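You operate a simulated robot arm through the tools that you are given. There is no shell and no other tool.

You are at the controls of a simulated robot arm. One attempt, no reset.

JOB
Empty the small open bottle on the table into the can of its grade.
Fine: pour through the red funnel; bottle and funnel go back. Set down upright: small bottle.

The check looks at the end state, three seconds after you hand in, the way a careful person would. Anything else that was tipped, shoved, dropped, spilled or broken makes it a failure.

ROBOT AND FRAMES
A 6-joint arm with a two-finger gripper, fixed in place. Base frame: the origin is at the foot of the arm, x ahead of it, y to its left, z up; the work surface is at about z = 800. Units: mm, degrees, N and s.
Its first joint turns from -166.0 to 166.0 degrees. Payload 3.43 kg.
The TCP is the grasp point between the finger pads, 20 mm short of the fingertips. In the tool frame z runs along the fingers and y along their closing line. Largest opening 190 mm; the body of the gripper starts 248 mm behind the TCP.
Orientation is that of the tool frame in the base frame, as a unit quaternion [w, x, y, z]. With the fingers straight down and closing along the base's y, the tool's x points along the base's -x, its y along +y and its z along -z.

CONTROLS
- The arm moves only by the tool jog_arm. Its argument "motion" is a list of rows, each a list of 7 numbers: the shift along the tool's x, y, z in mm, then the turn, a rotation vector about the tool's x, y, z in degrees, then the opening in per cent of the stroke, from 0 (shut) to 100 (fully open). In form: [[dx, dy, dz, wx, wy, wz, fingers], ...]. A call has 1 to 20 rows; each row is the pose to reach, as a shift and turn from the pose commanded when the call began, along the tool's axes at that moment. A row lasts 0.2 s, in which the tool goes at most 50 mm and 8.6 degrees; a call with a longer step from one row to the next is refused whole, and so is a gripper value outside its range. Where a pose cannot be reached the arm comes as near as it can. A force on the tool above 40 N (or 10 N above the force at the start of the call, whichever is more), or a blocked arm, ends the call early, and 0.2 s more pass. Each finger travels about 153 mm/s and halts on what it meets, pressing with about 32 N; the grip force reading is that of the motor and also rises with nothing between the fingers. The clock runs only during rows and for 0.2 s after the last one: add rows that repeat a pose to give the fingers time. It gives the time, the measured TCP pose, the force on the tool (base axes), the opening and the grip force at its end, in the units of the frame above (readings bear some noise), with the torque about the TCP (base axes, N m) and any sound that the robot's microphone picked up.
- Cameras (640 x 400 px; columns grow to the right, rows downward): "scene" is fixed at [219.7, -650.2, 1873.5]; the picture's right is [-0.66, -0.75, 0.00], its down [-0.73, 0.64, -0.25] and it looks along [0.19, -0.17, -0.97] (base axes); focal length 214 px, centre (320, 200). "wrist" rides on the gripper at [70, -8, -288] in the tool frame; the picture's right is [0.12, 0.99, 0.00], its down [-0.96, 0.12, -0.25] and it looks along [-0.25, 0.03, 0.97] (tool axes); focal length 261 px, centre (320, 200). There is no depth. A picture from a camera that has moved, and an enlarged one, comes with that camera's place and axes in the base frame and with its lens.
- get_image(camera): a new picture of that camera. It takes no simulated time.
- slide_trunk(by): slides the trunk up (or, below 0, down) by that many mm; the arm rides with it, the base frame stays. It gives what a move gives, with no picture.
- close_up(camera, box): a new picture of the part [left, top, right, bottom] of that camera's present view, enlarged. It takes no simulated time.
- sign_off(): hands the job in; it is judged then, once.

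Nothing tells you positions but the pictures and the camera data. Unless the task says otherwise, let go and move clear before handing in.

The tools are called after "Request:" by a JSON object that holds its "method" and its "body". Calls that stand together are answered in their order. jog_arm: Moves the arm, as the interface text tells. Its arguments: {"type":"object","properties":{"motion":{"type":"array"}},"required":["motion"]} The other tools are called the same way: slide_trunk (by) slides the trunk up or down; get_image (camera) takes a picture; close_up (camera, box) takes an enlarged picture of a part of a camera's view; sign_off () hands the job in.

At the start:

```text
time: 0.0
tcp_pos: [538.1, -195.7, 1545.1]
ee_rot: [0.0, -0.001, 1.0, -0.001]
contact_force: [0.5, -0.2, 0.0]
torque: [0.0, 0.02, 0.02]
gripper_width: 190.1
grip_force: 0.2
trunk travel left (down, up): [-350.0, 90.0]
```

scene: 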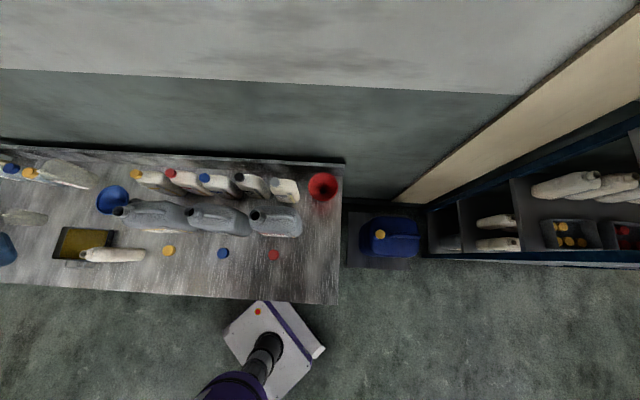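
wrist: 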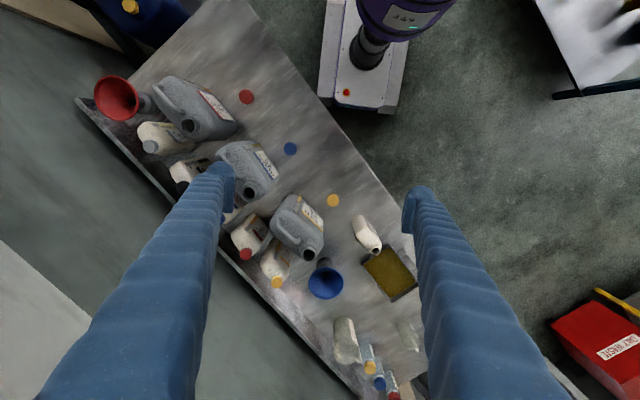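

I see a table with three large grey cans, a row of small bottles behind them, a red and a blue funnel, a tray and loose caps. I'll look closer before moving.

Request:
{"method": "close_up", "body": {"camera": "scene", "box": [0, 140, 200, 280]}}

Request:
{"method": "close_up", "body": {"camera": "scene", "box": [160, 140, 360, 280]}}

Request:
{"method": "close_up", "body": {"camera": "wrist", "box": [80, 60, 260, 180]}}

Request:
{"method": "close_up", "body": {"camera": "wrist", "box": [220, 180, 440, 400]}}

Request:
{"method": "close_up", "body": {"camera": "scene", "box": [340, 150, 640, 290]}}

```text
2.86 times, centred on (100, 210) of scene
camera zoom: at [219.7, -650.2, 1873.5], right [-0.66, -0.75, 0.0], down [-0.73, 0.64, -0.25], along [0.19, -0.17, -0.97], focal length 613 px, centre (949, 171)
```

zoom: 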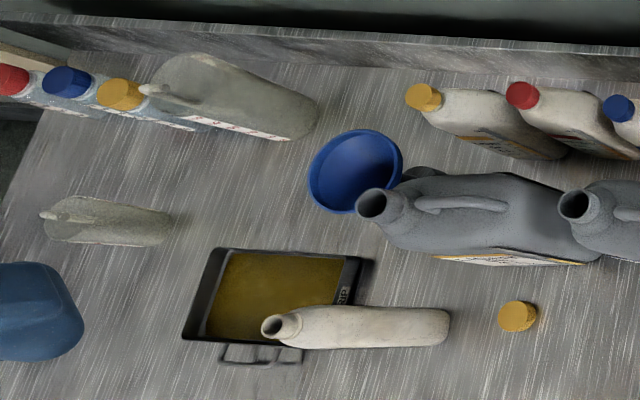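

```text
2.86 times, centred on (260, 210) of scene
camera zoom: at [219.7, -650.2, 1873.5], right [-0.66, -0.75, 0.0], down [-0.73, 0.64, -0.25], along [0.19, -0.17, -0.97], focal length 613 px, centre (491, 171)
```

zoom: 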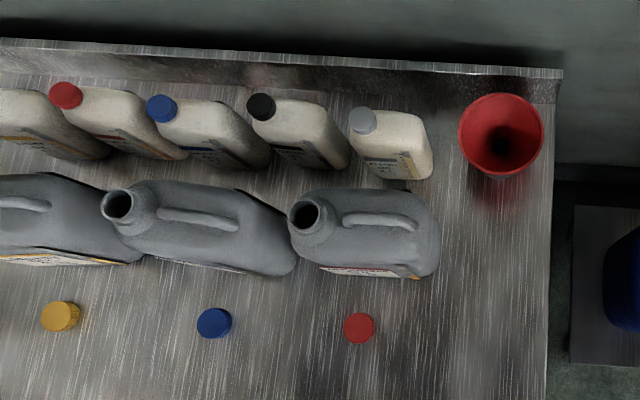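

```text
3.33 times, centred on (170, 120) of wrist
camera zoom: at [467.6, -203.0, 1832.3], right [-0.12, 0.99, 0.0], down [0.96, 0.12, 0.25], along [0.25, 0.03, -0.97], focal length 869 px, centre (820, 467)
```

zoom: 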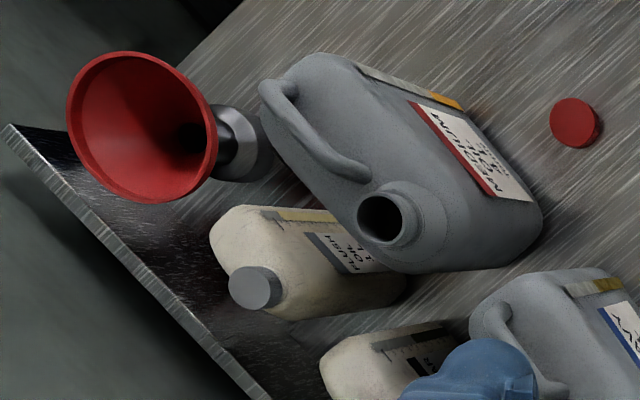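

```text
1.82 times, centred on (330, 290) of wrist
camera zoom: at [467.6, -203.0, 1832.3], right [-0.12, 0.99, 0.0], down [0.96, 0.12, 0.25], along [0.25, 0.03, -0.97], focal length 474 px, centre (302, 36)
```

zoom: 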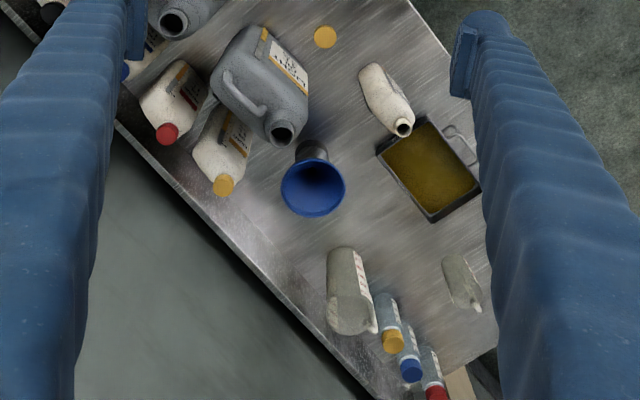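

```text
2.13 times, centred on (490, 220) of scene
camera zoom: at [219.7, -650.2, 1873.5], right [-0.66, -0.75, 0.0], down [-0.73, 0.64, -0.25], along [0.19, -0.17, -0.97], focal length 458 px, centre (-43, 157)
```

zoom: 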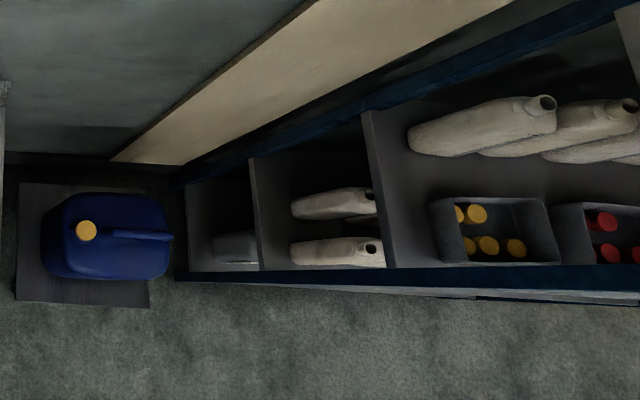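

The small open bottle appears to be the uncapped white one standing beside the tray; it's near (820, 10). The three cans have red, blue and yellow labels, so I need to read the bottle's grade, and I'm moving the wrist camera over for an oblique look.

Request:
{"method": "jog_arm", "body": {"motion": [[-8, 24, 37, 0, -5, 0, 100], [-16, 49, 74, 0, -10, 0, 100], [-24, 74, 111, 0, -15, 0, 100], [-31, 98, 148, 0, -20, 0, 100], [-39, 122, 184, 0, -25, 0, 100], [-47, 147, 221, 0, -30, 0, 100], [-55, 172, 258, 0, -35, 0, 100], [-62, 196, 295, 0, -40, 0, 100]]}}

Request:
{"method": "get_image", "body": {"camera": "wrist"}}

```text
time: 1.8
tcp_pos: [580.0, 2.5, 1256.0]
ee_rot: [0.273, -0.07, 0.959, 0.008]
contact_force: [0.9, 0.2, -0.4]
torque: [-0.15, 0.25, -0.07]
gripper_width: 189.9
grip_force: 0.1
out of reach, approached as far as the arm can: row 7, 8
trunk travel left (down, up): [-350.0, 90.0]
```

```text
taken
camera wrist: at [371.5, -32.1, 1464.6], right [-0.24, 0.97, -0.08], down [0.66, 0.23, 0.71], along [0.71, 0.12, -0.69], focal length 261 px, centre (320, 200)
```

wrist: 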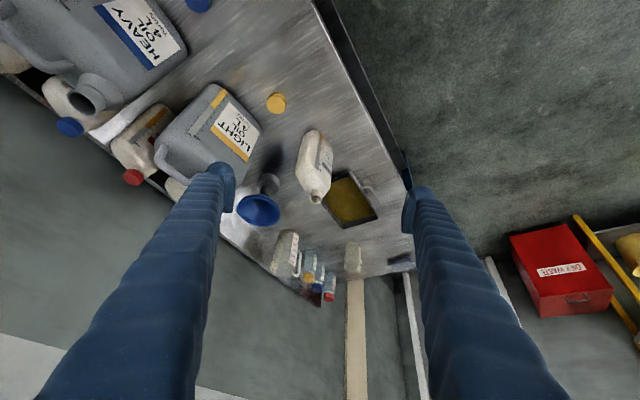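

Request:
{"method": "close_up", "body": {"camera": "wrist", "box": [230, 110, 390, 230]}}

Request:
{"method": "close_up", "body": {"camera": "wrist", "box": [80, 0, 280, 150]}}

Request:
{"method": "close_up", "body": {"camera": "wrist", "box": [230, 210, 390, 310]}}

```text
3.33 times, centred on (310, 170) of wrist
camera zoom: at [371.5, -32.1, 1464.6], right [-0.24, 0.97, -0.08], down [0.66, 0.23, 0.71], along [0.71, 0.12, -0.69], focal length 869 px, centre (353, 300)
```

zoom: 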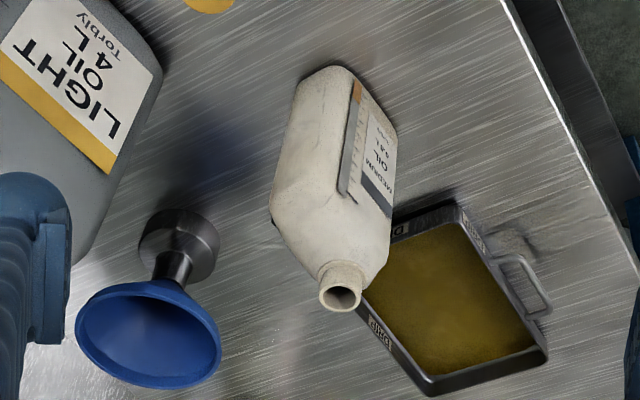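

```text
2.67 times, centred on (180, 75) of wrist
camera zoom: at [371.5, -32.1, 1464.6], right [-0.24, 0.97, -0.08], down [0.66, 0.23, 0.71], along [0.71, 0.12, -0.69], focal length 695 px, centre (693, 533)
```

zoom: 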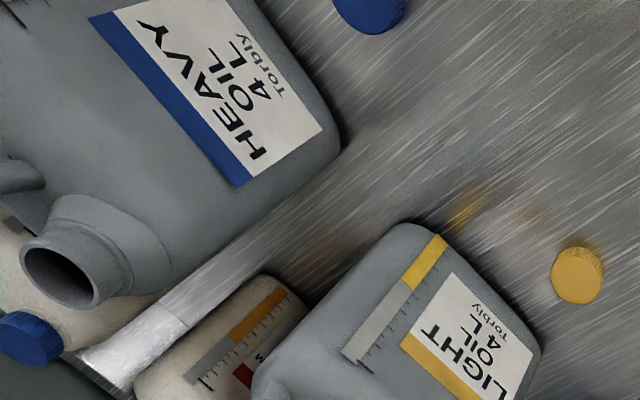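

```text
4.00 times, centred on (310, 260) of wrist
camera zoom: at [371.5, -32.1, 1464.6], right [-0.24, 0.97, -0.08], down [0.66, 0.23, 0.71], along [0.71, 0.12, -0.69], focal length 1043 px, centre (360, -40)
```

zoom: 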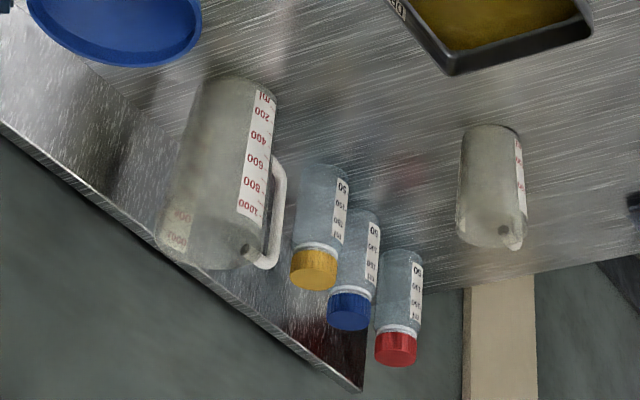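

The label on the small bottle reads MEDIUM OIL, and the red can seems to be the MEDIUM one. I'll confirm both labels, then back off a little to check how the commanded pose behaves.

Request:
{"method": "close_up", "body": {"camera": "wrist", "box": [290, 120, 350, 210]}}

Request:
{"method": "jog_arm", "body": {"motion": [[0, 0, -40, 0, 0, 0, 100]]}}

```text
4.44 times, centred on (320, 165) of wrist
camera zoom: at [371.5, -32.1, 1464.6], right [-0.24, 0.97, -0.08], down [0.66, 0.23, 0.71], along [0.71, 0.12, -0.69], focal length 1158 px, centre (320, 356)
```

zoom: 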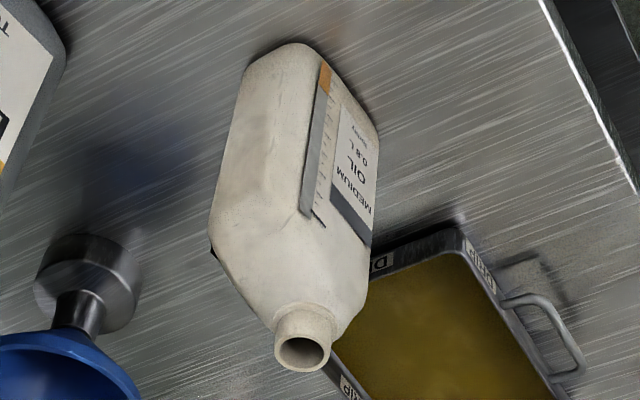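

```text
time: 2.2
tcp_pos: [570.9, 0.3, 1308.7]
ee_rot: [0.303, -0.01, 0.952, 0.032]
contact_force: [-1.5, 0.1, 0.5]
torque: [-0.02, -0.09, -0.05]
gripper_width: 190.1
grip_force: 0.0
trunk travel left (down, up): [-350.0, 90.0]
```

The bottle reads "MEDIUM OIL 0.8 L", with an orange level strip that is low. I'm letting the arm settle and reading its pose.

Request:
{"method": "jog_arm", "body": {"motion": [[0, 0, 0, 0, 0, 0, 100], [0, 0, 0, 0, 0, 0, 100]]}}

```text
time: 2.8
tcp_pos: [575.2, 0.2, 1306.2]
ee_rot: [0.301, -0.009, 0.953, 0.031]
contact_force: [0.3, 0.8, -0.4]
torque: [-0.03, 0.08, 0.01]
gripper_width: 190.0
grip_force: 0.1
trunk travel left (down, up): [-350.0, 90.0]
```

Now I'm swinging the camera round to look at the red can and the red funnel.

Request:
{"method": "jog_arm", "body": {"motion": [[16.8, -44, -11.8, 2.87, 0, 4.1, 100], [33.6, -88, -23.6, 5.74, 0, 8.2, 100], [50.4, -132, -35.3, 8.6, 0, 12.3, 100], [67.2, -176, -47, 11.5, 0, 16.4, 100], [84, -220, -59, 14.35, 0, 20.5, 100], [101, -264, -70.6, 17.2, 0, 24.6, 100], [118, -308, -82.4, 20.1, 0, 28.7, 100], [134, -352, -94, 23, 0, 32.8, 100], [151, -396, -106, 25.8, 0, 36.9, 100], [168, -440, -117.7, 28.7, 0, 41, 100], [168, -440, -117.7, 28.7, 0, 41, 100]]}}

Request:
{"method": "get_image", "body": {"camera": "wrist"}}

```text
time: 5.2
tcp_pos: [386.3, -449.0, 1282.0]
ee_rot: [0.264, 0.396, 0.874, -0.099]
contact_force: [0.1, 0.7, -0.6]
torque: [0.04, -0.02, 0.03]
gripper_width: 190.0
grip_force: 0.0
out of reach, approached as far as the arm can: row 2, 3, 4, 5, 6
trunk travel left (down, up): [-350.0, 90.0]
```

```text
taken
camera wrist: at [230.9, -299.7, 1484.5], right [0.67, 0.74, -0.03], down [0.52, -0.44, 0.73], along [0.53, -0.51, -0.68], focal length 261 px, centre (320, 200)
```

wrist: 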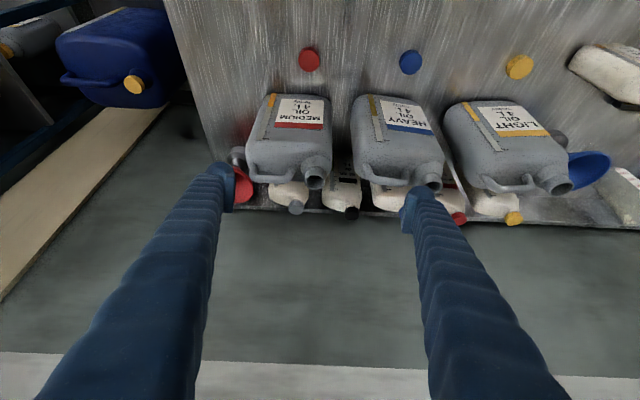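

The red can reads MEDIUM OIL 4 L, so that is the target. Next I'll zoom in on it, the can mouth and the funnel.

Request:
{"method": "close_up", "body": {"camera": "wrist", "box": [200, 80, 380, 220]}}

Request:
{"method": "close_up", "body": {"camera": "scene", "box": [270, 150, 370, 250]}}

```text
2.86 times, centred on (290, 150) of wrist
camera zoom: at [230.9, -299.7, 1484.5], right [0.67, 0.74, -0.03], down [0.52, -0.44, 0.73], along [0.53, -0.51, -0.68], focal length 745 px, centre (406, 343)
```

zoom: 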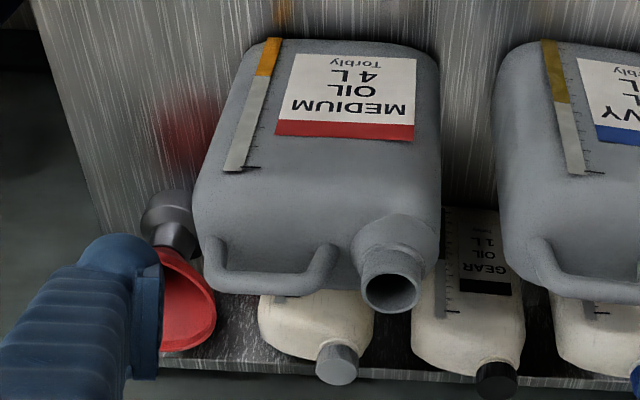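

```text
4.00 times, centred on (320, 200) of scene
camera zoom: at [219.7, -650.2, 1873.5], right [-0.66, -0.75, 0.0], down [-0.73, 0.64, -0.25], along [0.19, -0.17, -0.97], focal length 858 px, centre (320, 200)
```

zoom: 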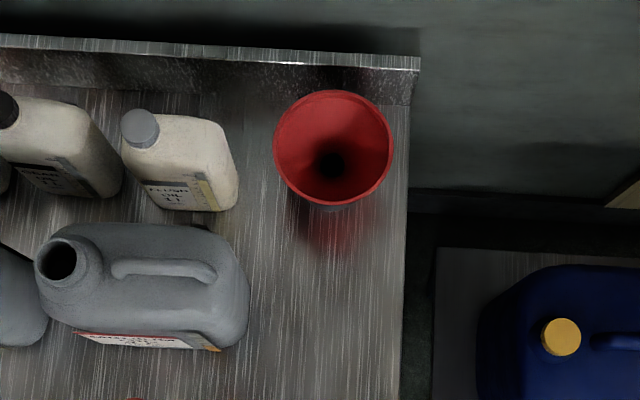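

Moving sideways along the table and tilting more, to see the funnel on its stand clear of the finger.

Request:
{"method": "jog_arm", "body": {"motion": [[0, -38, 0, 0, -4, 0, 100], [0, -76, 0, 0, -8, 0, 100], [0, -114, 0, 0, -12, 0, 100], [0, -150, 0, 0, -15, 0, 100], [0, -150, 0, 0, -15, 0, 100]]}}

Request:
{"method": "get_image", "body": {"camera": "wrist"}}

```text
time: 6.4
tcp_pos: [274.2, -564.6, 1285.9]
ee_rot: [0.376, 0.377, 0.834, -0.147]
contact_force: [0.2, 0.2, 1.0]
torque: [0.02, 0.04, -0.03]
gripper_width: 189.9
grip_force: 0.0
out of reach, approached as far as the arm can: row 2, 3, 4, 5
trunk travel left (down, up): [-350.0, 90.0]
```

```text
taken
camera wrist: at [89.8, -380.5, 1427.1], right [0.68, 0.73, -0.05], down [0.37, -0.29, 0.88], along [0.63, -0.62, -0.47], focal length 261 px, centre (320, 200)
```

wrist: 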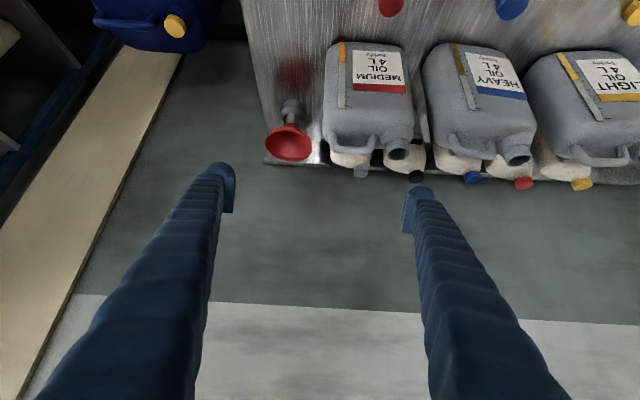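

Request:
{"method": "close_up", "body": {"camera": "wrist", "box": [240, 80, 340, 180]}}

```text
4.00 times, centred on (290, 130) of wrist
camera zoom: at [89.8, -380.5, 1427.1], right [0.68, 0.73, -0.05], down [0.37, -0.29, 0.88], along [0.63, -0.62, -0.47], focal length 1043 px, centre (440, 480)
```

zoom: 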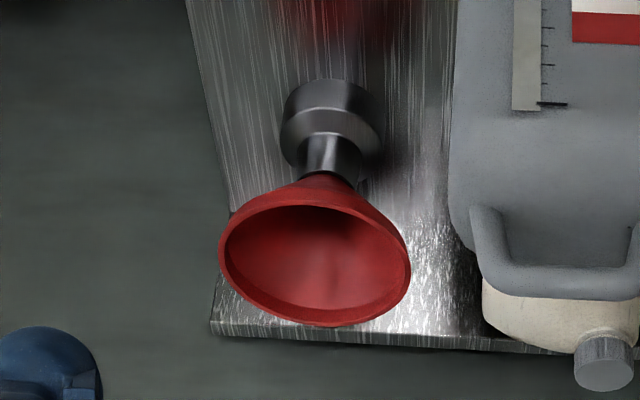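

The red funnel's rim is about 140 mm across, centred near (440, −864, 930), and it sits in a metal stand. I'll turn the tool straight down with the fingers closing along base y and come in above it.

Request:
{"method": "jog_arm", "body": {"motion": [[-17.6, -5.7, 31.2, -2.23, 5.71, -5.72, 100], [-35.2, -11.3, 62.3, -4.46, 11.41, -11.44, 100], [-52.8, -17, 93.5, -6.69, 17.12, -17.16, 100], [-70.5, -22.6, 124.7, -8.93, 22.83, -22.9, 100], [-88, -28.3, 155.8, -11.16, 28.53, -28.6, 100], [-105.7, -33.9, 187, -13.39, 34.24, -34.33, 100], [-123.3, -39.6, 218.1, -15.62, 39.94, -40.05, 100], [-140.9, -45.2, 249.3, -17.85, 45.65, -45.77, 100], [-140.9, -45.2, 249.3, -17.85, 45.65, -45.77, 100]]}}

Request:
{"method": "get_image", "body": {"camera": "wrist"}}

```text
time: 8.4
tcp_pos: [425.6, -797.8, 1221.3]
ee_rot: [0.0, 0.002, 1.0, -0.002]
contact_force: [0.1, -0.1, 1.3]
torque: [-0.07, -0.11, 0.04]
gripper_width: 189.9
grip_force: 0.2
trunk travel left (down, up): [-350.0, 90.0]
```

```text
taken
camera wrist: at [355.7, -805.3, 1508.3], right [-0.12, 0.99, 0.0], down [0.96, 0.11, 0.25], along [0.25, 0.03, -0.97], focal length 261 px, centre (320, 200)
```

wrist: 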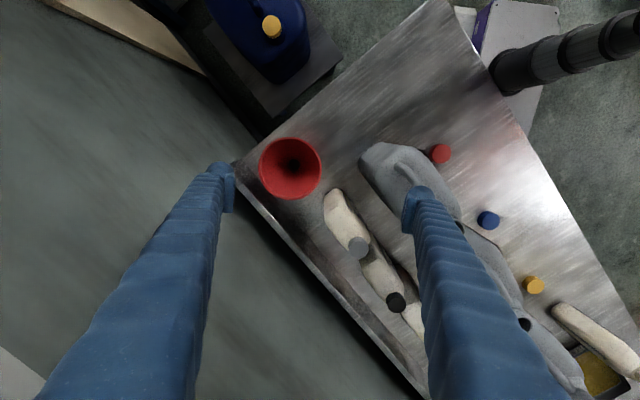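

Request:
{"method": "close_up", "body": {"camera": "wrist", "box": [220, 110, 380, 230]}}

```text
3.33 times, centred on (300, 170) of wrist
camera zoom: at [355.7, -805.3, 1508.3], right [-0.12, 0.99, 0.0], down [0.96, 0.11, 0.25], along [0.25, 0.03, -0.97], focal length 869 px, centre (387, 300)
```

zoom: 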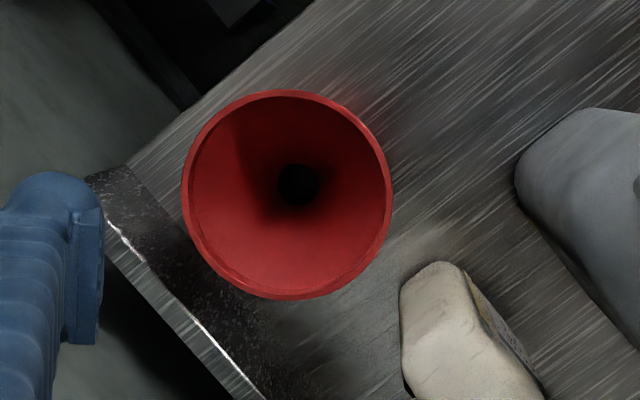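

Funnel rim centre now refined to (441, −862, ~930), with FLUSH bottle close on the +y side, so I'm turning the tool 15° away from it and narrowing the opening. Descending to z≈1000 first for a check.

Request:
{"method": "jog_arm", "body": {"motion": [[-3, -12.8, 44.2, 0, 0, -3, 98], [-6.1, -25.6, 88.4, 0, 0, -6, 96], [-9.1, -38.3, 132.6, 0, 0, -9, 94], [-12.2, -51.1, 176.8, 0, 0, -12, 92], [-15.2, -63.9, 221, 0, 0, -15, 90], [-15.2, -63.9, 221, 0, 0, -15, 90]]}}

Request:
{"method": "get_image", "body": {"camera": "wrist"}}

Request:
{"method": "close_up", "body": {"camera": "scene", "box": [270, 140, 370, 220]}}

```text
time: 9.8
tcp_pos: [444.3, -861.8, 1000.6]
ee_rot: [0.0, -0.129, 0.992, -0.001]
contact_force: [-0.5, -0.3, 0.5]
torque: [0.05, -0.02, -0.01]
gripper_width: 171.0
grip_force: 0.0
trunk travel left (down, up): [-350.0, 90.0]
```

```text
taken
camera wrist: at [378.3, -888.0, 1287.8], right [-0.37, 0.93, 0.0], down [0.9, 0.36, 0.25], along [0.23, 0.09, -0.97], focal length 261 px, centre (320, 200)
```

wrist: 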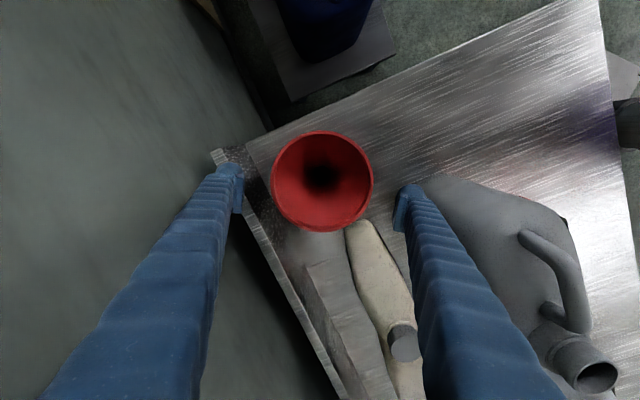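

```text
5.00 times, centred on (320, 180) of scene
camera zoom: at [219.7, -650.2, 1873.5], right [-0.66, -0.75, 0.0], down [-0.73, 0.64, -0.25], along [0.19, -0.17, -0.97], focal length 1072 px, centre (320, 300)
```

zoom: 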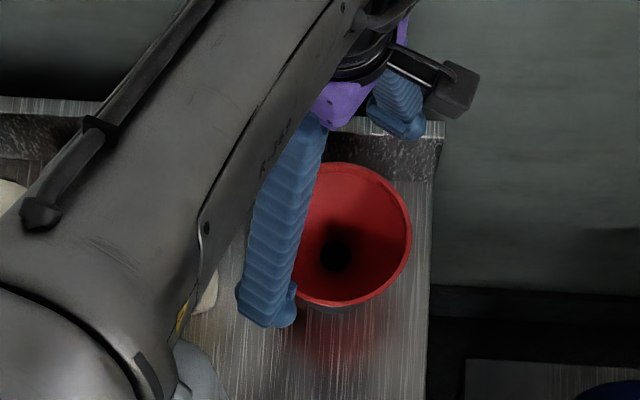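

Request:
{"method": "close_up", "body": {"camera": "wrist", "box": [240, 120, 400, 240]}}

```text
3.33 times, centred on (320, 180) of wrist
camera zoom: at [378.3, -888.0, 1287.8], right [-0.37, 0.93, 0.0], down [0.9, 0.36, 0.25], along [0.23, 0.09, -0.97], focal length 869 px, centre (320, 267)
```

zoom: 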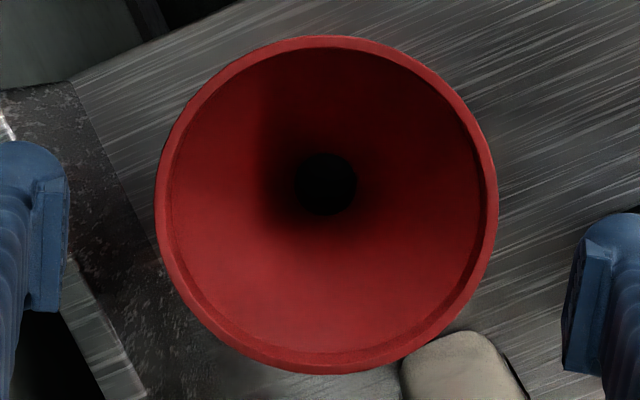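

Rim is offset only about (5, 3) mm from the tool axis. I'm correcting, going down to the rim, and closing gently.

Request:
{"method": "jog_arm", "body": {"motion": [[3, 1.5, 30, 0, 0, 0, 90], [5, 2.7, 60, 0, 0, 0, 90], [5, 2.7, 76, 0, 0, 0, 90], [5, 2.7, 76, 0, 0, 0, 90]]}}

Request:
{"method": "get_image", "body": {"camera": "wrist"}}

Request:
{"method": "close_up", "body": {"camera": "wrist", "box": [220, 120, 420, 240]}}

```text
time: 10.8
tcp_pos: [438.0, -860.8, 923.4]
ee_rot: [0.001, -0.129, 0.992, 0.0]
contact_force: [0.6, -0.5, -0.5]
torque: [0.04, -0.01, 0.05]
gripper_width: 171.0
grip_force: 0.0
trunk travel left (down, up): [-350.0, 90.0]
```

```text
taken
camera wrist: at [371.5, -885.7, 1210.6], right [-0.37, 0.93, 0.0], down [0.9, 0.36, 0.25], along [0.23, 0.09, -0.97], focal length 261 px, centre (320, 200)
```

wrist: 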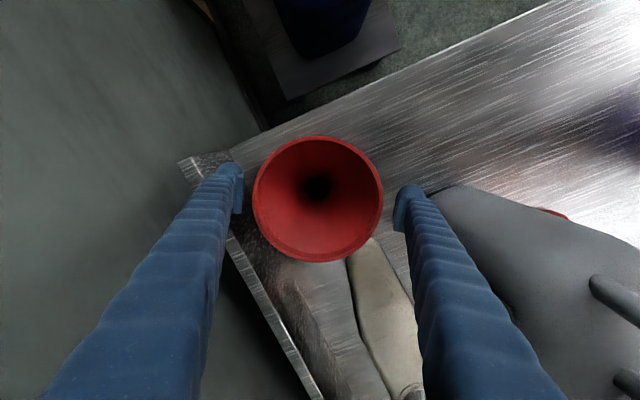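

```text
3.20 times, centred on (320, 180) of wrist
camera zoom: at [371.5, -885.7, 1210.6], right [-0.37, 0.93, 0.0], down [0.9, 0.36, 0.25], along [0.23, 0.09, -0.97], focal length 834 px, centre (320, 264)
```

zoom: 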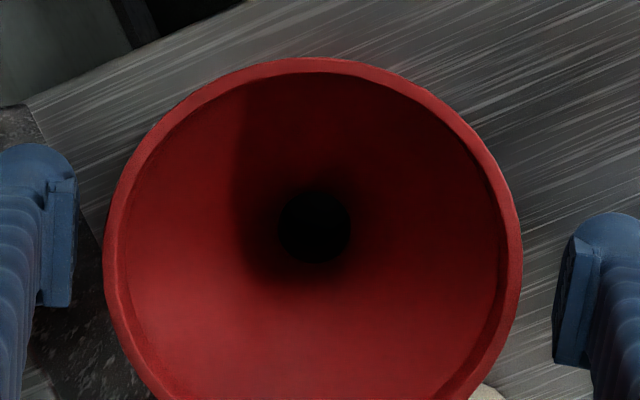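

Fingers straddle the rim with nearly equal gaps. A tiny centring nudge, then close.

Request:
{"method": "jog_arm", "body": {"motion": [[-2.5, -1.7, 0, 0, 0, 0, 90], [-2.5, -1.7, 0, 0, 0, 0, 80], [-2.5, -1.7, 0, 0, 0, 0, 60], [-2.5, -1.7, 0, 0, 0, 0, 60]]}}

Request:
{"method": "get_image", "body": {"camera": "wrist"}}

```text
time: 11.8
tcp_pos: [442.5, -862.0, 925.6]
ee_rot: [0.0, -0.128, 0.992, -0.002]
contact_force: [6.1, 3.8, 7.0]
torque: [0.15, -0.2, 0.1]
gripper_width: 143.3
grip_force: 32.1
trunk travel left (down, up): [-350.0, 90.0]
```

```text
taken
camera wrist: at [375.2, -887.1, 1212.4], right [-0.37, 0.93, 0.0], down [0.9, 0.36, 0.25], along [0.23, 0.09, -0.97], focal length 261 px, centre (320, 200)
```

wrist: 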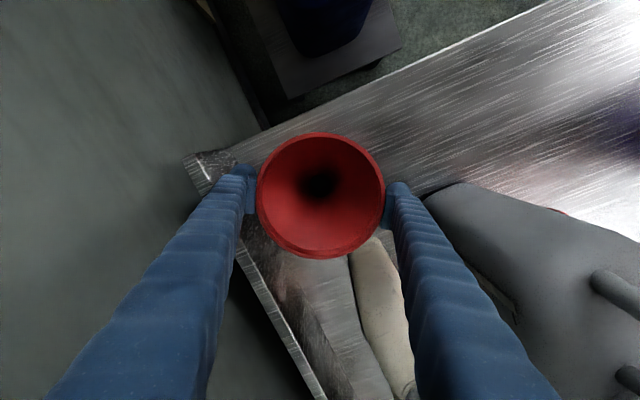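

Gripped at 143 mm. I'll lift straight up slowly and watch the stand.

Request:
{"method": "jog_arm", "body": {"motion": [[0, 0, -5, 0, 0, 0, 60], [0, 0, -15, 0, 0, 0, 60], [0, 0, -30, 0, 0, 0, 60], [0, 0, -50, 0, 0, 0, 60], [0, 0, -70, 0, 0, 0, 60], [0, 0, -90, 0, 0, 0, 60], [0, 0, -110, 0, 0, 0, 60], [0, 0, -130, 0, 0, 0, 60]]}}

Request:
{"method": "get_image", "body": {"camera": "wrist"}}

Request:
{"method": "close_up", "body": {"camera": "scene", "box": [270, 140, 370, 220]}}

```text
time: 13.6
tcp_pos: [440.2, -861.7, 1056.2]
ee_rot: [0.0, -0.129, 0.992, -0.001]
contact_force: [-0.3, -0.4, 0.0]
torque: [-0.01, 0.01, 0.01]
gripper_width: 135.2
grip_force: 32.2
trunk travel left (down, up): [-350.0, 90.0]
```

```text
taken
camera wrist: at [373.3, -887.0, 1343.5], right [-0.37, 0.93, 0.0], down [0.9, 0.36, 0.25], along [0.23, 0.09, -0.97], focal length 261 px, centre (320, 200)
```

wrist: 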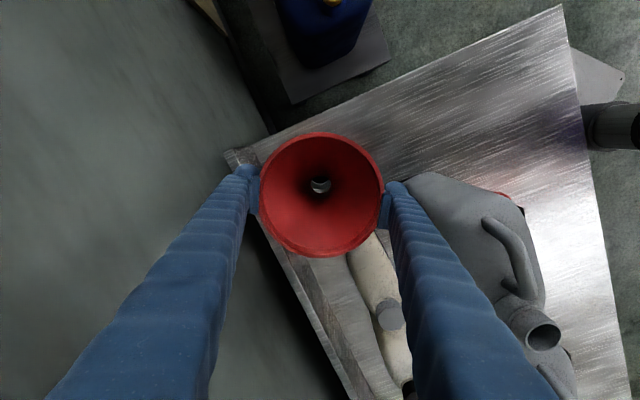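

```text
5.00 times, centred on (320, 180) of scene
camera zoom: at [219.7, -650.2, 1873.5], right [-0.66, -0.75, 0.0], down [-0.73, 0.64, -0.25], along [0.19, -0.17, -0.97], focal length 1072 px, centre (320, 300)
```

zoom: 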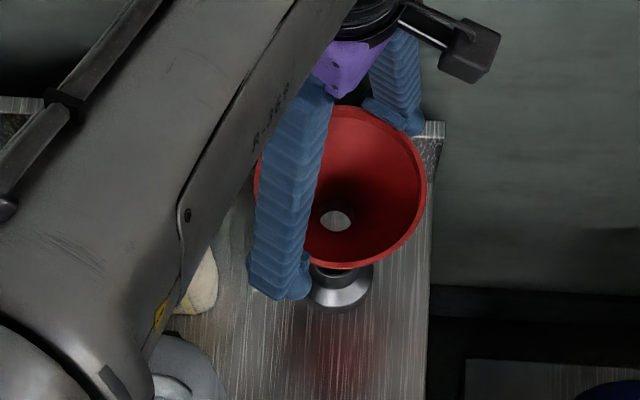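

Request:
{"method": "close_up", "body": {"camera": "wrist", "box": [220, 120, 420, 270]}}

Request:
{"method": "close_up", "body": {"camera": "scene", "box": [300, 150, 360, 210]}}

```text
2.67 times, centred on (320, 195) of wrist
camera zoom: at [373.3, -887.0, 1343.5], right [-0.37, 0.93, 0.0], down [0.9, 0.36, 0.25], along [0.23, 0.09, -0.97], focal length 695 px, centre (320, 213)
```

zoom: 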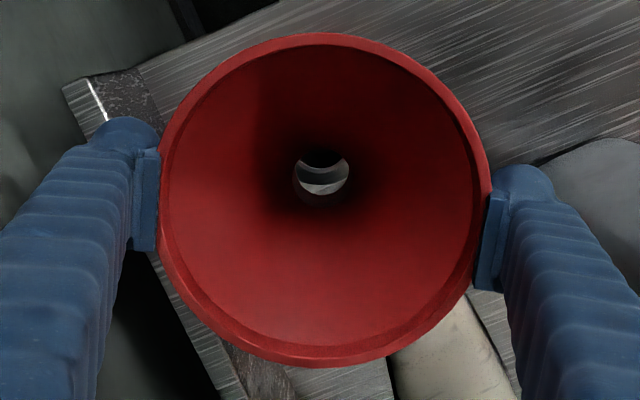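

```text
6.67 times, centred on (330, 180) of scene
camera zoom: at [219.7, -650.2, 1873.5], right [-0.66, -0.75, 0.0], down [-0.73, 0.64, -0.25], along [0.19, -0.17, -0.97], focal length 1430 px, centre (253, 333)
```

zoom: 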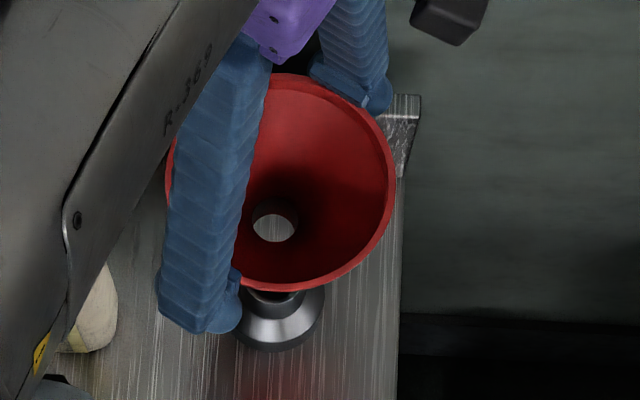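

Funnel is held and the stand stayed put. Before carrying it over, I'll refine the can-mouth position from this view.

Request:
{"method": "close_up", "body": {"camera": "wrist", "box": [480, 280, 600, 380]}}

Request:
{"method": "close_up", "body": {"camera": "scene", "box": [240, 190, 320, 250]}}

```text
4.00 times, centred on (540, 330) of wrist
camera zoom: at [373.3, -887.0, 1343.5], right [-0.37, 0.93, 0.0], down [0.9, 0.36, 0.25], along [0.23, 0.09, -0.97], focal length 1043 px, centre (-560, -320)
```

zoom: 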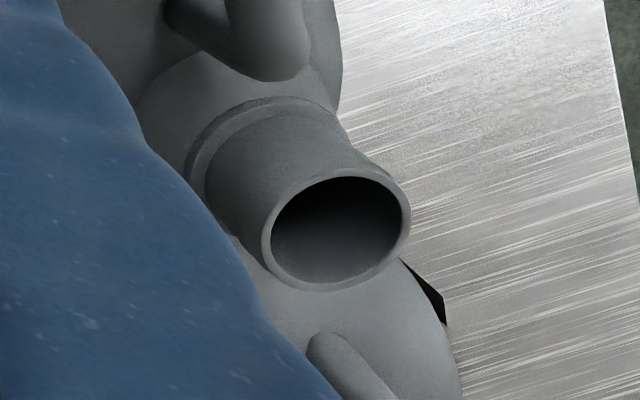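

```text
6.67 times, centred on (280, 220) of scene
camera zoom: at [219.7, -650.2, 1873.5], right [-0.66, -0.75, 0.0], down [-0.73, 0.64, -0.25], along [0.19, -0.17, -0.97], focal length 1430 px, centre (587, 67)
```

zoom: 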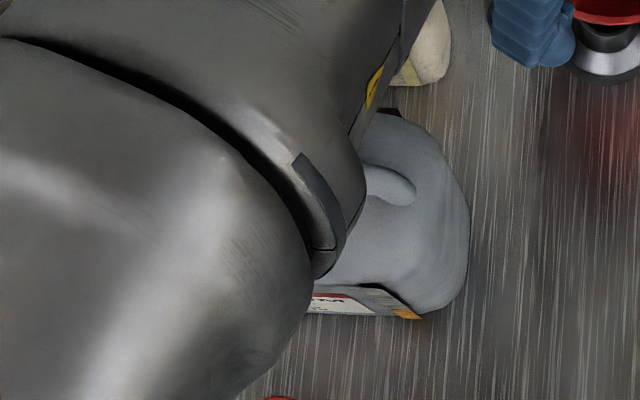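

Can mouth refined to about (490, −562, 1090), inner diameter ~37 mm, opening level. I'm raising the funnel well clear next, then looking at its spout.

Request:
{"method": "jog_arm", "body": {"motion": [[0, 0, -40, 0, 0, 0, 60], [0, 0, -80, 0, 0, 0, 60], [0, 0, -120, 0, 0, 0, 60], [0, 0, -160, 0, 0, 0, 60], [0, 0, -205, 0, 0, 0, 60], [0, 0, -205, 0, 0, 0, 60]]}}

Request:
{"method": "get_image", "body": {"camera": "wrist"}}

Request:
{"method": "close_up", "body": {"camera": "scene", "box": [280, 110, 380, 210]}}

```text
time: 15.0
tcp_pos: [438.9, -861.5, 1261.1]
ee_rot: [0.001, -0.129, 0.992, -0.001]
contact_force: [-0.6, 0.5, -0.1]
torque: [-0.04, 0.0, 0.0]
gripper_width: 135.1
grip_force: 32.1
trunk travel left (down, up): [-350.0, 90.0]
```

```text
taken
camera wrist: at [371.8, -886.1, 1548.7], right [-0.37, 0.93, 0.0], down [0.9, 0.36, 0.25], along [0.23, 0.09, -0.97], focal length 261 px, centre (320, 200)
```

wrist: 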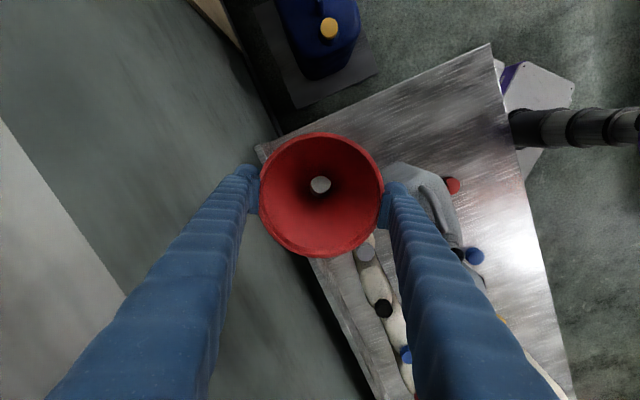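

```text
4.00 times, centred on (330, 160) of scene
camera zoom: at [219.7, -650.2, 1873.5], right [-0.66, -0.75, 0.0], down [-0.73, 0.64, -0.25], along [0.19, -0.17, -0.97], focal length 858 px, centre (280, 360)
```

zoom: 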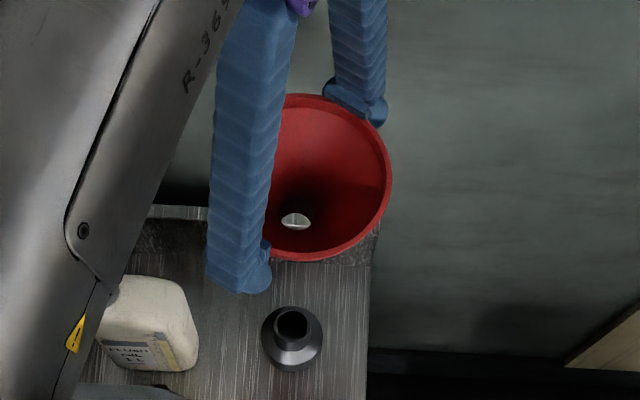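

Request:
{"method": "close_up", "body": {"camera": "wrist", "box": [280, 150, 360, 220]}}

```text
5.71 times, centred on (320, 185) of wrist
camera zoom: at [371.8, -886.1, 1548.7], right [-0.37, 0.93, 0.0], down [0.9, 0.36, 0.25], along [0.23, 0.09, -0.97], focal length 1489 px, centre (320, 286)
```

zoom: 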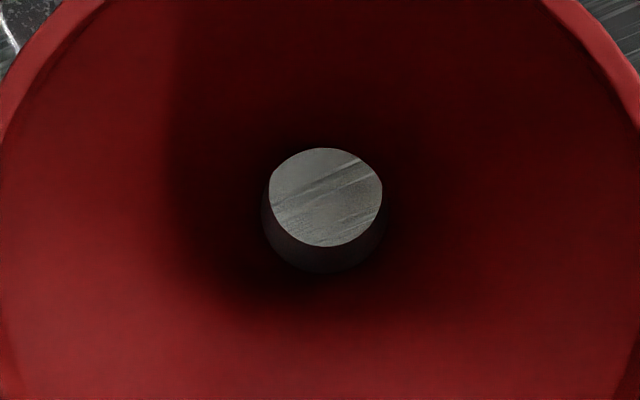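

Stand is unmoved. I'm carrying the funnel over the red can's mouth at a safe height.

Request:
{"method": "jog_arm", "body": {"motion": [[-12.5, 27.5, 0, 0, 0, 0, 60], [-31.2, 68.7, 0, 0, 0, 0, 60], [-49.8, 110, 0, 0, 0, 0, 60], [-68.5, 151.2, 0, 0, 0, 0, 60], [-87.2, 192.4, 0, 0, 0, 0, 60], [-105.9, 233.7, 0, 0, 0, 0, 60], [-118.4, 261.2, 0, 0, 0, 0, 60], [-124.6, 274.9, 0, 0, 0, 0, 60], [-124.6, 274.9, 0, 0, 0, 0, 60]]}}

Request:
{"method": "get_image", "body": {"camera": "wrist"}}

Request:
{"method": "close_up", "body": {"camera": "scene", "box": [220, 150, 340, 250]}}

Request:
{"method": "close_up", "body": {"camera": "wrist", "box": [280, 150, 360, 220]}}

```text
time: 17.0
tcp_pos: [488.9, -563.2, 1261.2]
ee_rot: [0.0, -0.129, 0.992, -0.001]
contact_force: [0.0, -1.0, -0.2]
torque: [-0.05, 0.04, -0.02]
gripper_width: 134.9
grip_force: 31.9
trunk travel left (down, up): [-350.0, 90.0]
```

```text
taken
camera wrist: at [423.7, -588.4, 1547.7], right [-0.37, 0.93, 0.0], down [0.9, 0.36, 0.25], along [0.23, 0.09, -0.97], focal length 261 px, centre (320, 200)
```

wrist: 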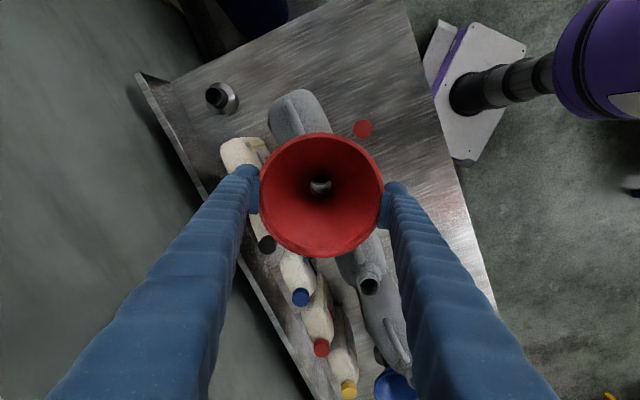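

```text
4.00 times, centred on (280, 200) of scene
camera zoom: at [219.7, -650.2, 1873.5], right [-0.66, -0.75, 0.0], down [-0.73, 0.64, -0.25], along [0.19, -0.17, -0.97], focal length 858 px, centre (480, 200)
```

zoom: 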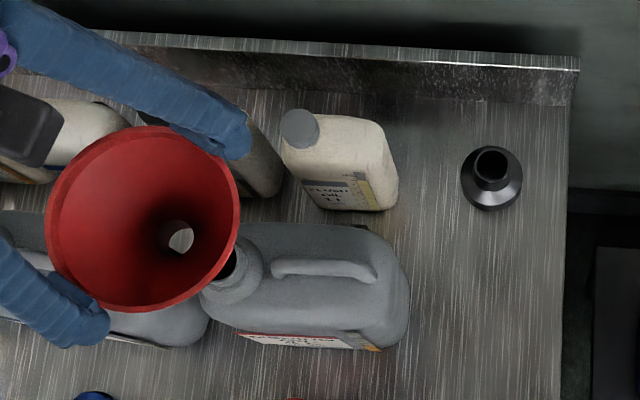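

```text
5.71 times, centred on (320, 185) of wrist
camera zoom: at [423.7, -588.4, 1547.7], right [-0.37, 0.93, 0.0], down [0.9, 0.36, 0.25], along [0.23, 0.09, -0.97], focal length 1489 px, centre (320, 286)
```

zoom: 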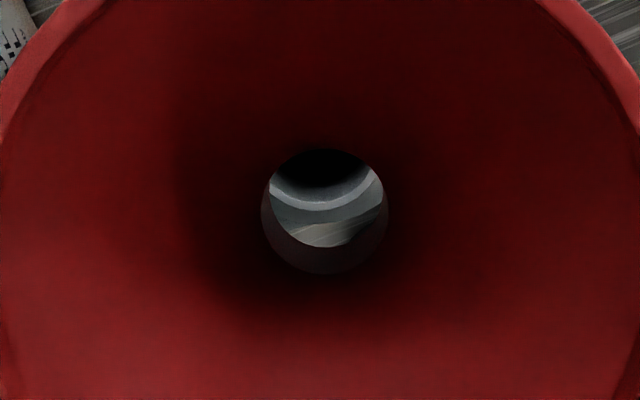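

Through the spout I can see the can's mouth, and it's nearly coaxial with the funnel. Lowering part way and checking again.

Request:
{"method": "jog_arm", "body": {"motion": [[0, 0, 15, 0, 0, 0, 60], [0, 0, 30, 0, 0, 0, 60], [0, 0, 40, 0, 0, 0, 60], [0, 0, 40, 0, 0, 0, 60]]}}

Request:
{"method": "close_up", "body": {"camera": "wrist", "box": [280, 150, 360, 220]}}

Request:
{"method": "close_up", "body": {"camera": "scene", "box": [220, 160, 320, 240]}}

```text
time: 18.0
tcp_pos: [490.6, -563.5, 1218.7]
ee_rot: [0.001, -0.129, 0.992, -0.001]
contact_force: [0.7, 0.3, -0.3]
torque: [0.01, 0.0, 0.01]
gripper_width: 134.8
grip_force: 31.3
trunk travel left (down, up): [-350.0, 90.0]
```

```text
5.71 times, centred on (320, 185) of wrist
camera zoom: at [424.9, -589.4, 1507.0], right [-0.37, 0.93, 0.0], down [0.9, 0.36, 0.25], along [0.23, 0.09, -0.97], focal length 1489 px, centre (320, 286)
```

zoom: 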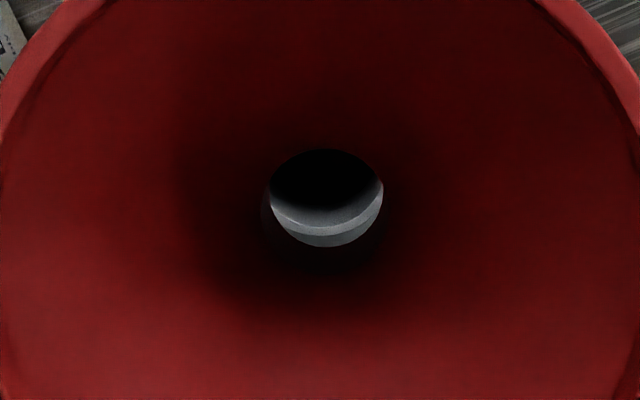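

```text
5.00 times, centred on (270, 200) of scene
camera zoom: at [219.7, -650.2, 1873.5], right [-0.66, -0.75, 0.0], down [-0.73, 0.64, -0.25], along [0.19, -0.17, -0.97], focal length 1072 px, centre (570, 200)
```

zoom: 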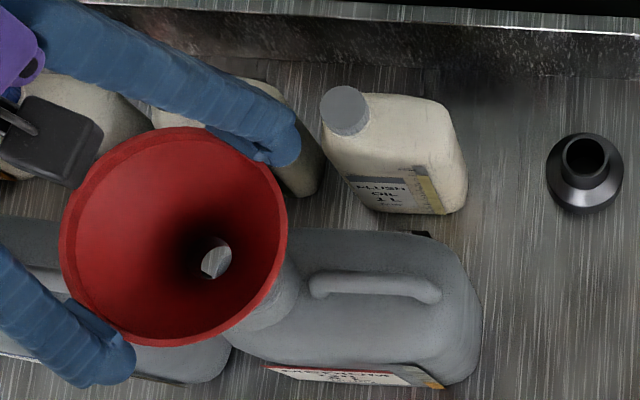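

Request:
{"method": "jog_arm", "body": {"motion": [[0, -0.5, 10, 0, 0, 0, 60], [0, -0.5, 20, 0, 0, 0, 60], [0, -0.5, 30, 0, 0, 0, 60], [0, -0.5, 30, 0, 0, 0, 60]]}}

Request:
{"method": "close_up", "body": {"camera": "wrist", "box": [280, 150, 360, 220]}}

```text
time: 19.0
tcp_pos: [492.7, -565.3, 1189.5]
ee_rot: [0.001, -0.128, 0.992, 0.0]
contact_force: [-0.5, -0.4, -0.9]
torque: [0.03, -0.02, 0.0]
gripper_width: 135.0
grip_force: 31.3
trunk travel left (down, up): [-350.0, 90.0]
```

```text
5.71 times, centred on (320, 185) of wrist
camera zoom: at [426.0, -590.7, 1477.2], right [-0.37, 0.93, 0.0], down [0.9, 0.36, 0.25], along [0.23, 0.09, -0.97], focal length 1489 px, centre (320, 286)
```

zoom: 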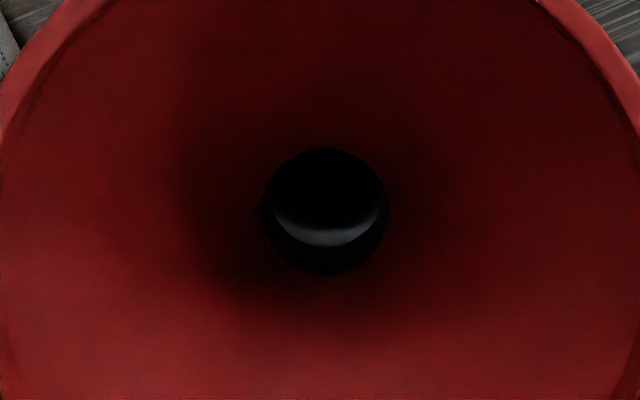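

Request:
{"method": "jog_arm", "body": {"motion": [[0, 0, 6, 0, 0, 0, 60], [0, 0, 12, 0, 0, 0, 60], [0, 0, 18, 0, 0, 0, 60], [0, 0, 22, 0, 0, 0, 60]]}}

Request:
{"method": "close_up", "body": {"camera": "wrist", "box": [230, 120, 410, 270]}}

Request:
{"method": "close_up", "body": {"camera": "scene", "box": [220, 160, 320, 240]}}

```text
time: 20.0
tcp_pos: [491.1, -565.0, 1167.4]
ee_rot: [-0.001, -0.129, 0.992, -0.001]
contact_force: [-0.1, -0.1, -1.3]
torque: [0.01, -0.05, 0.0]
gripper_width: 134.8
grip_force: 32.7
trunk travel left (down, up): [-350.0, 90.0]
```

```text
2.67 times, centred on (320, 195) of wrist
camera zoom: at [425.3, -590.6, 1454.4], right [-0.37, 0.93, 0.0], down [0.9, 0.36, 0.25], along [0.23, 0.09, -0.97], focal length 695 px, centre (320, 213)
```

zoom: 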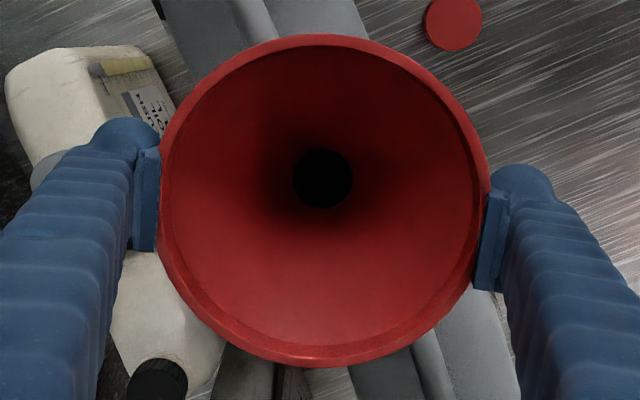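

```text
5.00 times, centred on (270, 200) of scene
camera zoom: at [219.7, -650.2, 1873.5], right [-0.66, -0.75, 0.0], down [-0.73, 0.64, -0.25], along [0.19, -0.17, -0.97], focal length 1072 px, centre (570, 200)
```

zoom: 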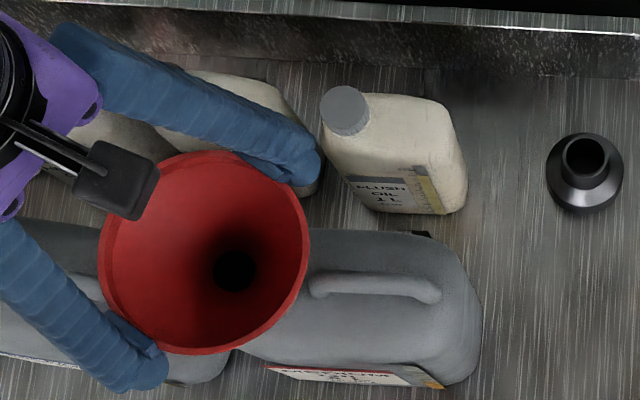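

No contact yet and the spout is at or inside the mouth. Continuing down in small steps to feel for the seat.

Request:
{"method": "jog_arm", "body": {"motion": [[0, 0, 4, 0, 0, 0, 60], [0, 0, 8, 0, 0, 0, 60], [0, 0, 11, 0, 0, 0, 60]]}}

```text
time: 20.8
tcp_pos: [492.1, -564.5, 1155.4]
ee_rot: [0.0, -0.129, 0.992, -0.001]
contact_force: [0.0, -0.1, -0.1]
torque: [0.0, 0.0, -0.02]
gripper_width: 134.7
grip_force: 31.8
trunk travel left (down, up): [-350.0, 90.0]
```

Request:
{"method": "jog_arm", "body": {"motion": [[0, 0, 3, 0, 0, 0, 60], [0, 0, 6, 0, 0, 0, 60], [0, 0, 8, 0, 0, 0, 60]]}}

```text
time: 21.6
tcp_pos: [492.9, -564.5, 1149.5]
ee_rot: [0.0, -0.129, 0.992, -0.002]
contact_force: [2.8, -0.2, 8.1]
torque: [-0.01, -0.09, 0.03]
gripper_width: 134.7
grip_force: 32.1
trunk travel left (down, up): [-350.0, 90.0]
```

Contact of 8 N at the height expected for the cone seating on the neck. I'll take a look, then release.

Request:
{"method": "jog_arm", "body": {"motion": [[0, 0, -0.5, 0, 0, 0, 72], [0, 0, -0.5, 0, 0, 0, 80], [0, 0, -0.5, 0, 0, 0, 90], [0, 0, -0.5, 0, 0, 0, 90]]}}

Request:
{"method": "get_image", "body": {"camera": "wrist"}}

Request:
{"method": "close_up", "body": {"camera": "scene", "box": [220, 160, 320, 240]}}

```text
time: 22.6
tcp_pos: [490.8, -565.4, 1148.7]
ee_rot: [0.0, -0.129, 0.992, -0.001]
contact_force: [-0.2, -0.3, 1.0]
torque: [0.01, -0.01, -0.01]
gripper_width: 171.0
grip_force: 0.0
trunk travel left (down, up): [-350.0, 90.0]
```

```text
taken
camera wrist: at [425.1, -590.5, 1436.0], right [-0.37, 0.93, 0.0], down [0.9, 0.36, 0.25], along [0.23, 0.09, -0.97], focal length 261 px, centre (320, 200)
```

wrist: 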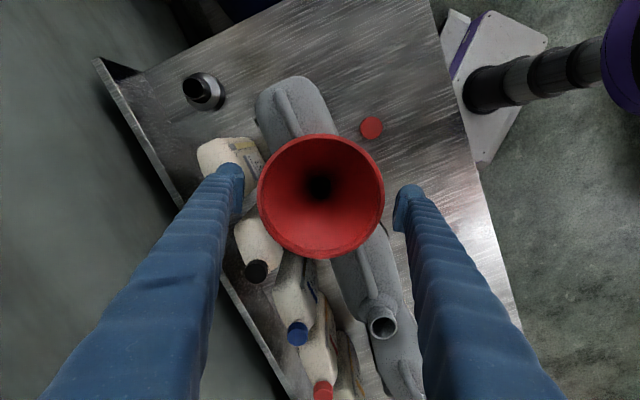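

```text
5.00 times, centred on (270, 200) of scene
camera zoom: at [219.7, -650.2, 1873.5], right [-0.66, -0.75, 0.0], down [-0.73, 0.64, -0.25], along [0.19, -0.17, -0.97], focal length 1072 px, centre (570, 200)
```

zoom: 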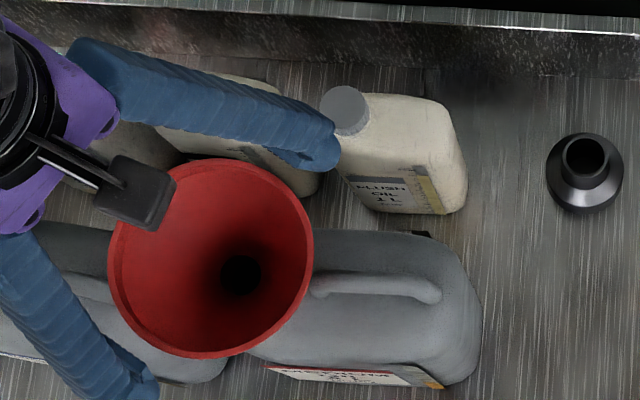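

Released; the funnel stands in the can. I'll lift straight up clear of it.

Request:
{"method": "jog_arm", "body": {"motion": [[0, 0, -10, 0, 0, 0, 90], [0, 0, -30, 0, 0, 0, 92], [0, 0, -70, 0, 0, 0, 95], [0, 0, -115, 0, 0, 0, 98], [0, 0, -160, 0, 0, 0, 100], [0, 0, -160, 0, 0, 0, 100]]}}

Request:
{"method": "get_image", "body": {"camera": "wrist"}}

Request:
{"method": "close_up", "body": {"camera": "scene", "box": [220, 160, 320, 240]}}

```text
time: 24.0
tcp_pos: [491.3, -565.9, 1306.8]
ee_rot: [-0.001, -0.128, 0.992, -0.001]
contact_force: [-0.3, -0.1, 0.0]
torque: [-0.04, 0.03, -0.01]
gripper_width: 190.1
grip_force: 0.1
trunk travel left (down, up): [-350.0, 90.0]
```

```text
taken
camera wrist: at [424.5, -591.3, 1594.6], right [-0.37, 0.93, 0.0], down [0.9, 0.36, 0.25], along [0.23, 0.09, -0.97], focal length 261 px, centre (320, 200)
```

wrist: 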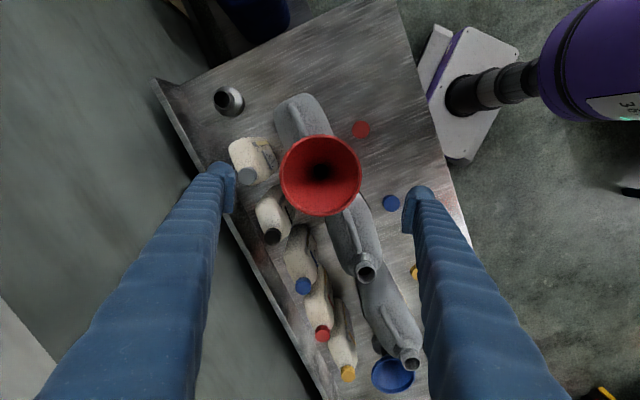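

```text
5.00 times, centred on (270, 200) of scene
camera zoom: at [219.7, -650.2, 1873.5], right [-0.66, -0.75, 0.0], down [-0.73, 0.64, -0.25], along [0.19, -0.17, -0.97], focal length 1072 px, centre (570, 200)
```

zoom: 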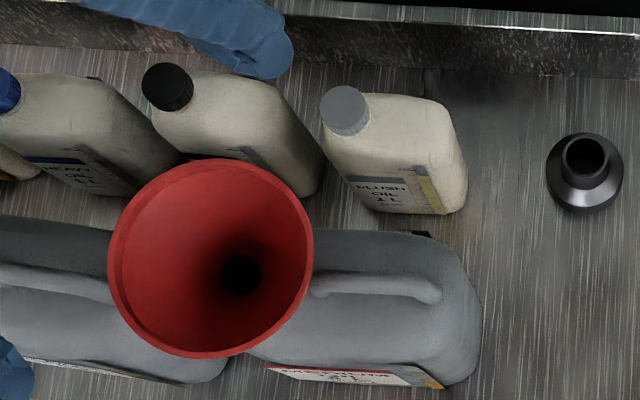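

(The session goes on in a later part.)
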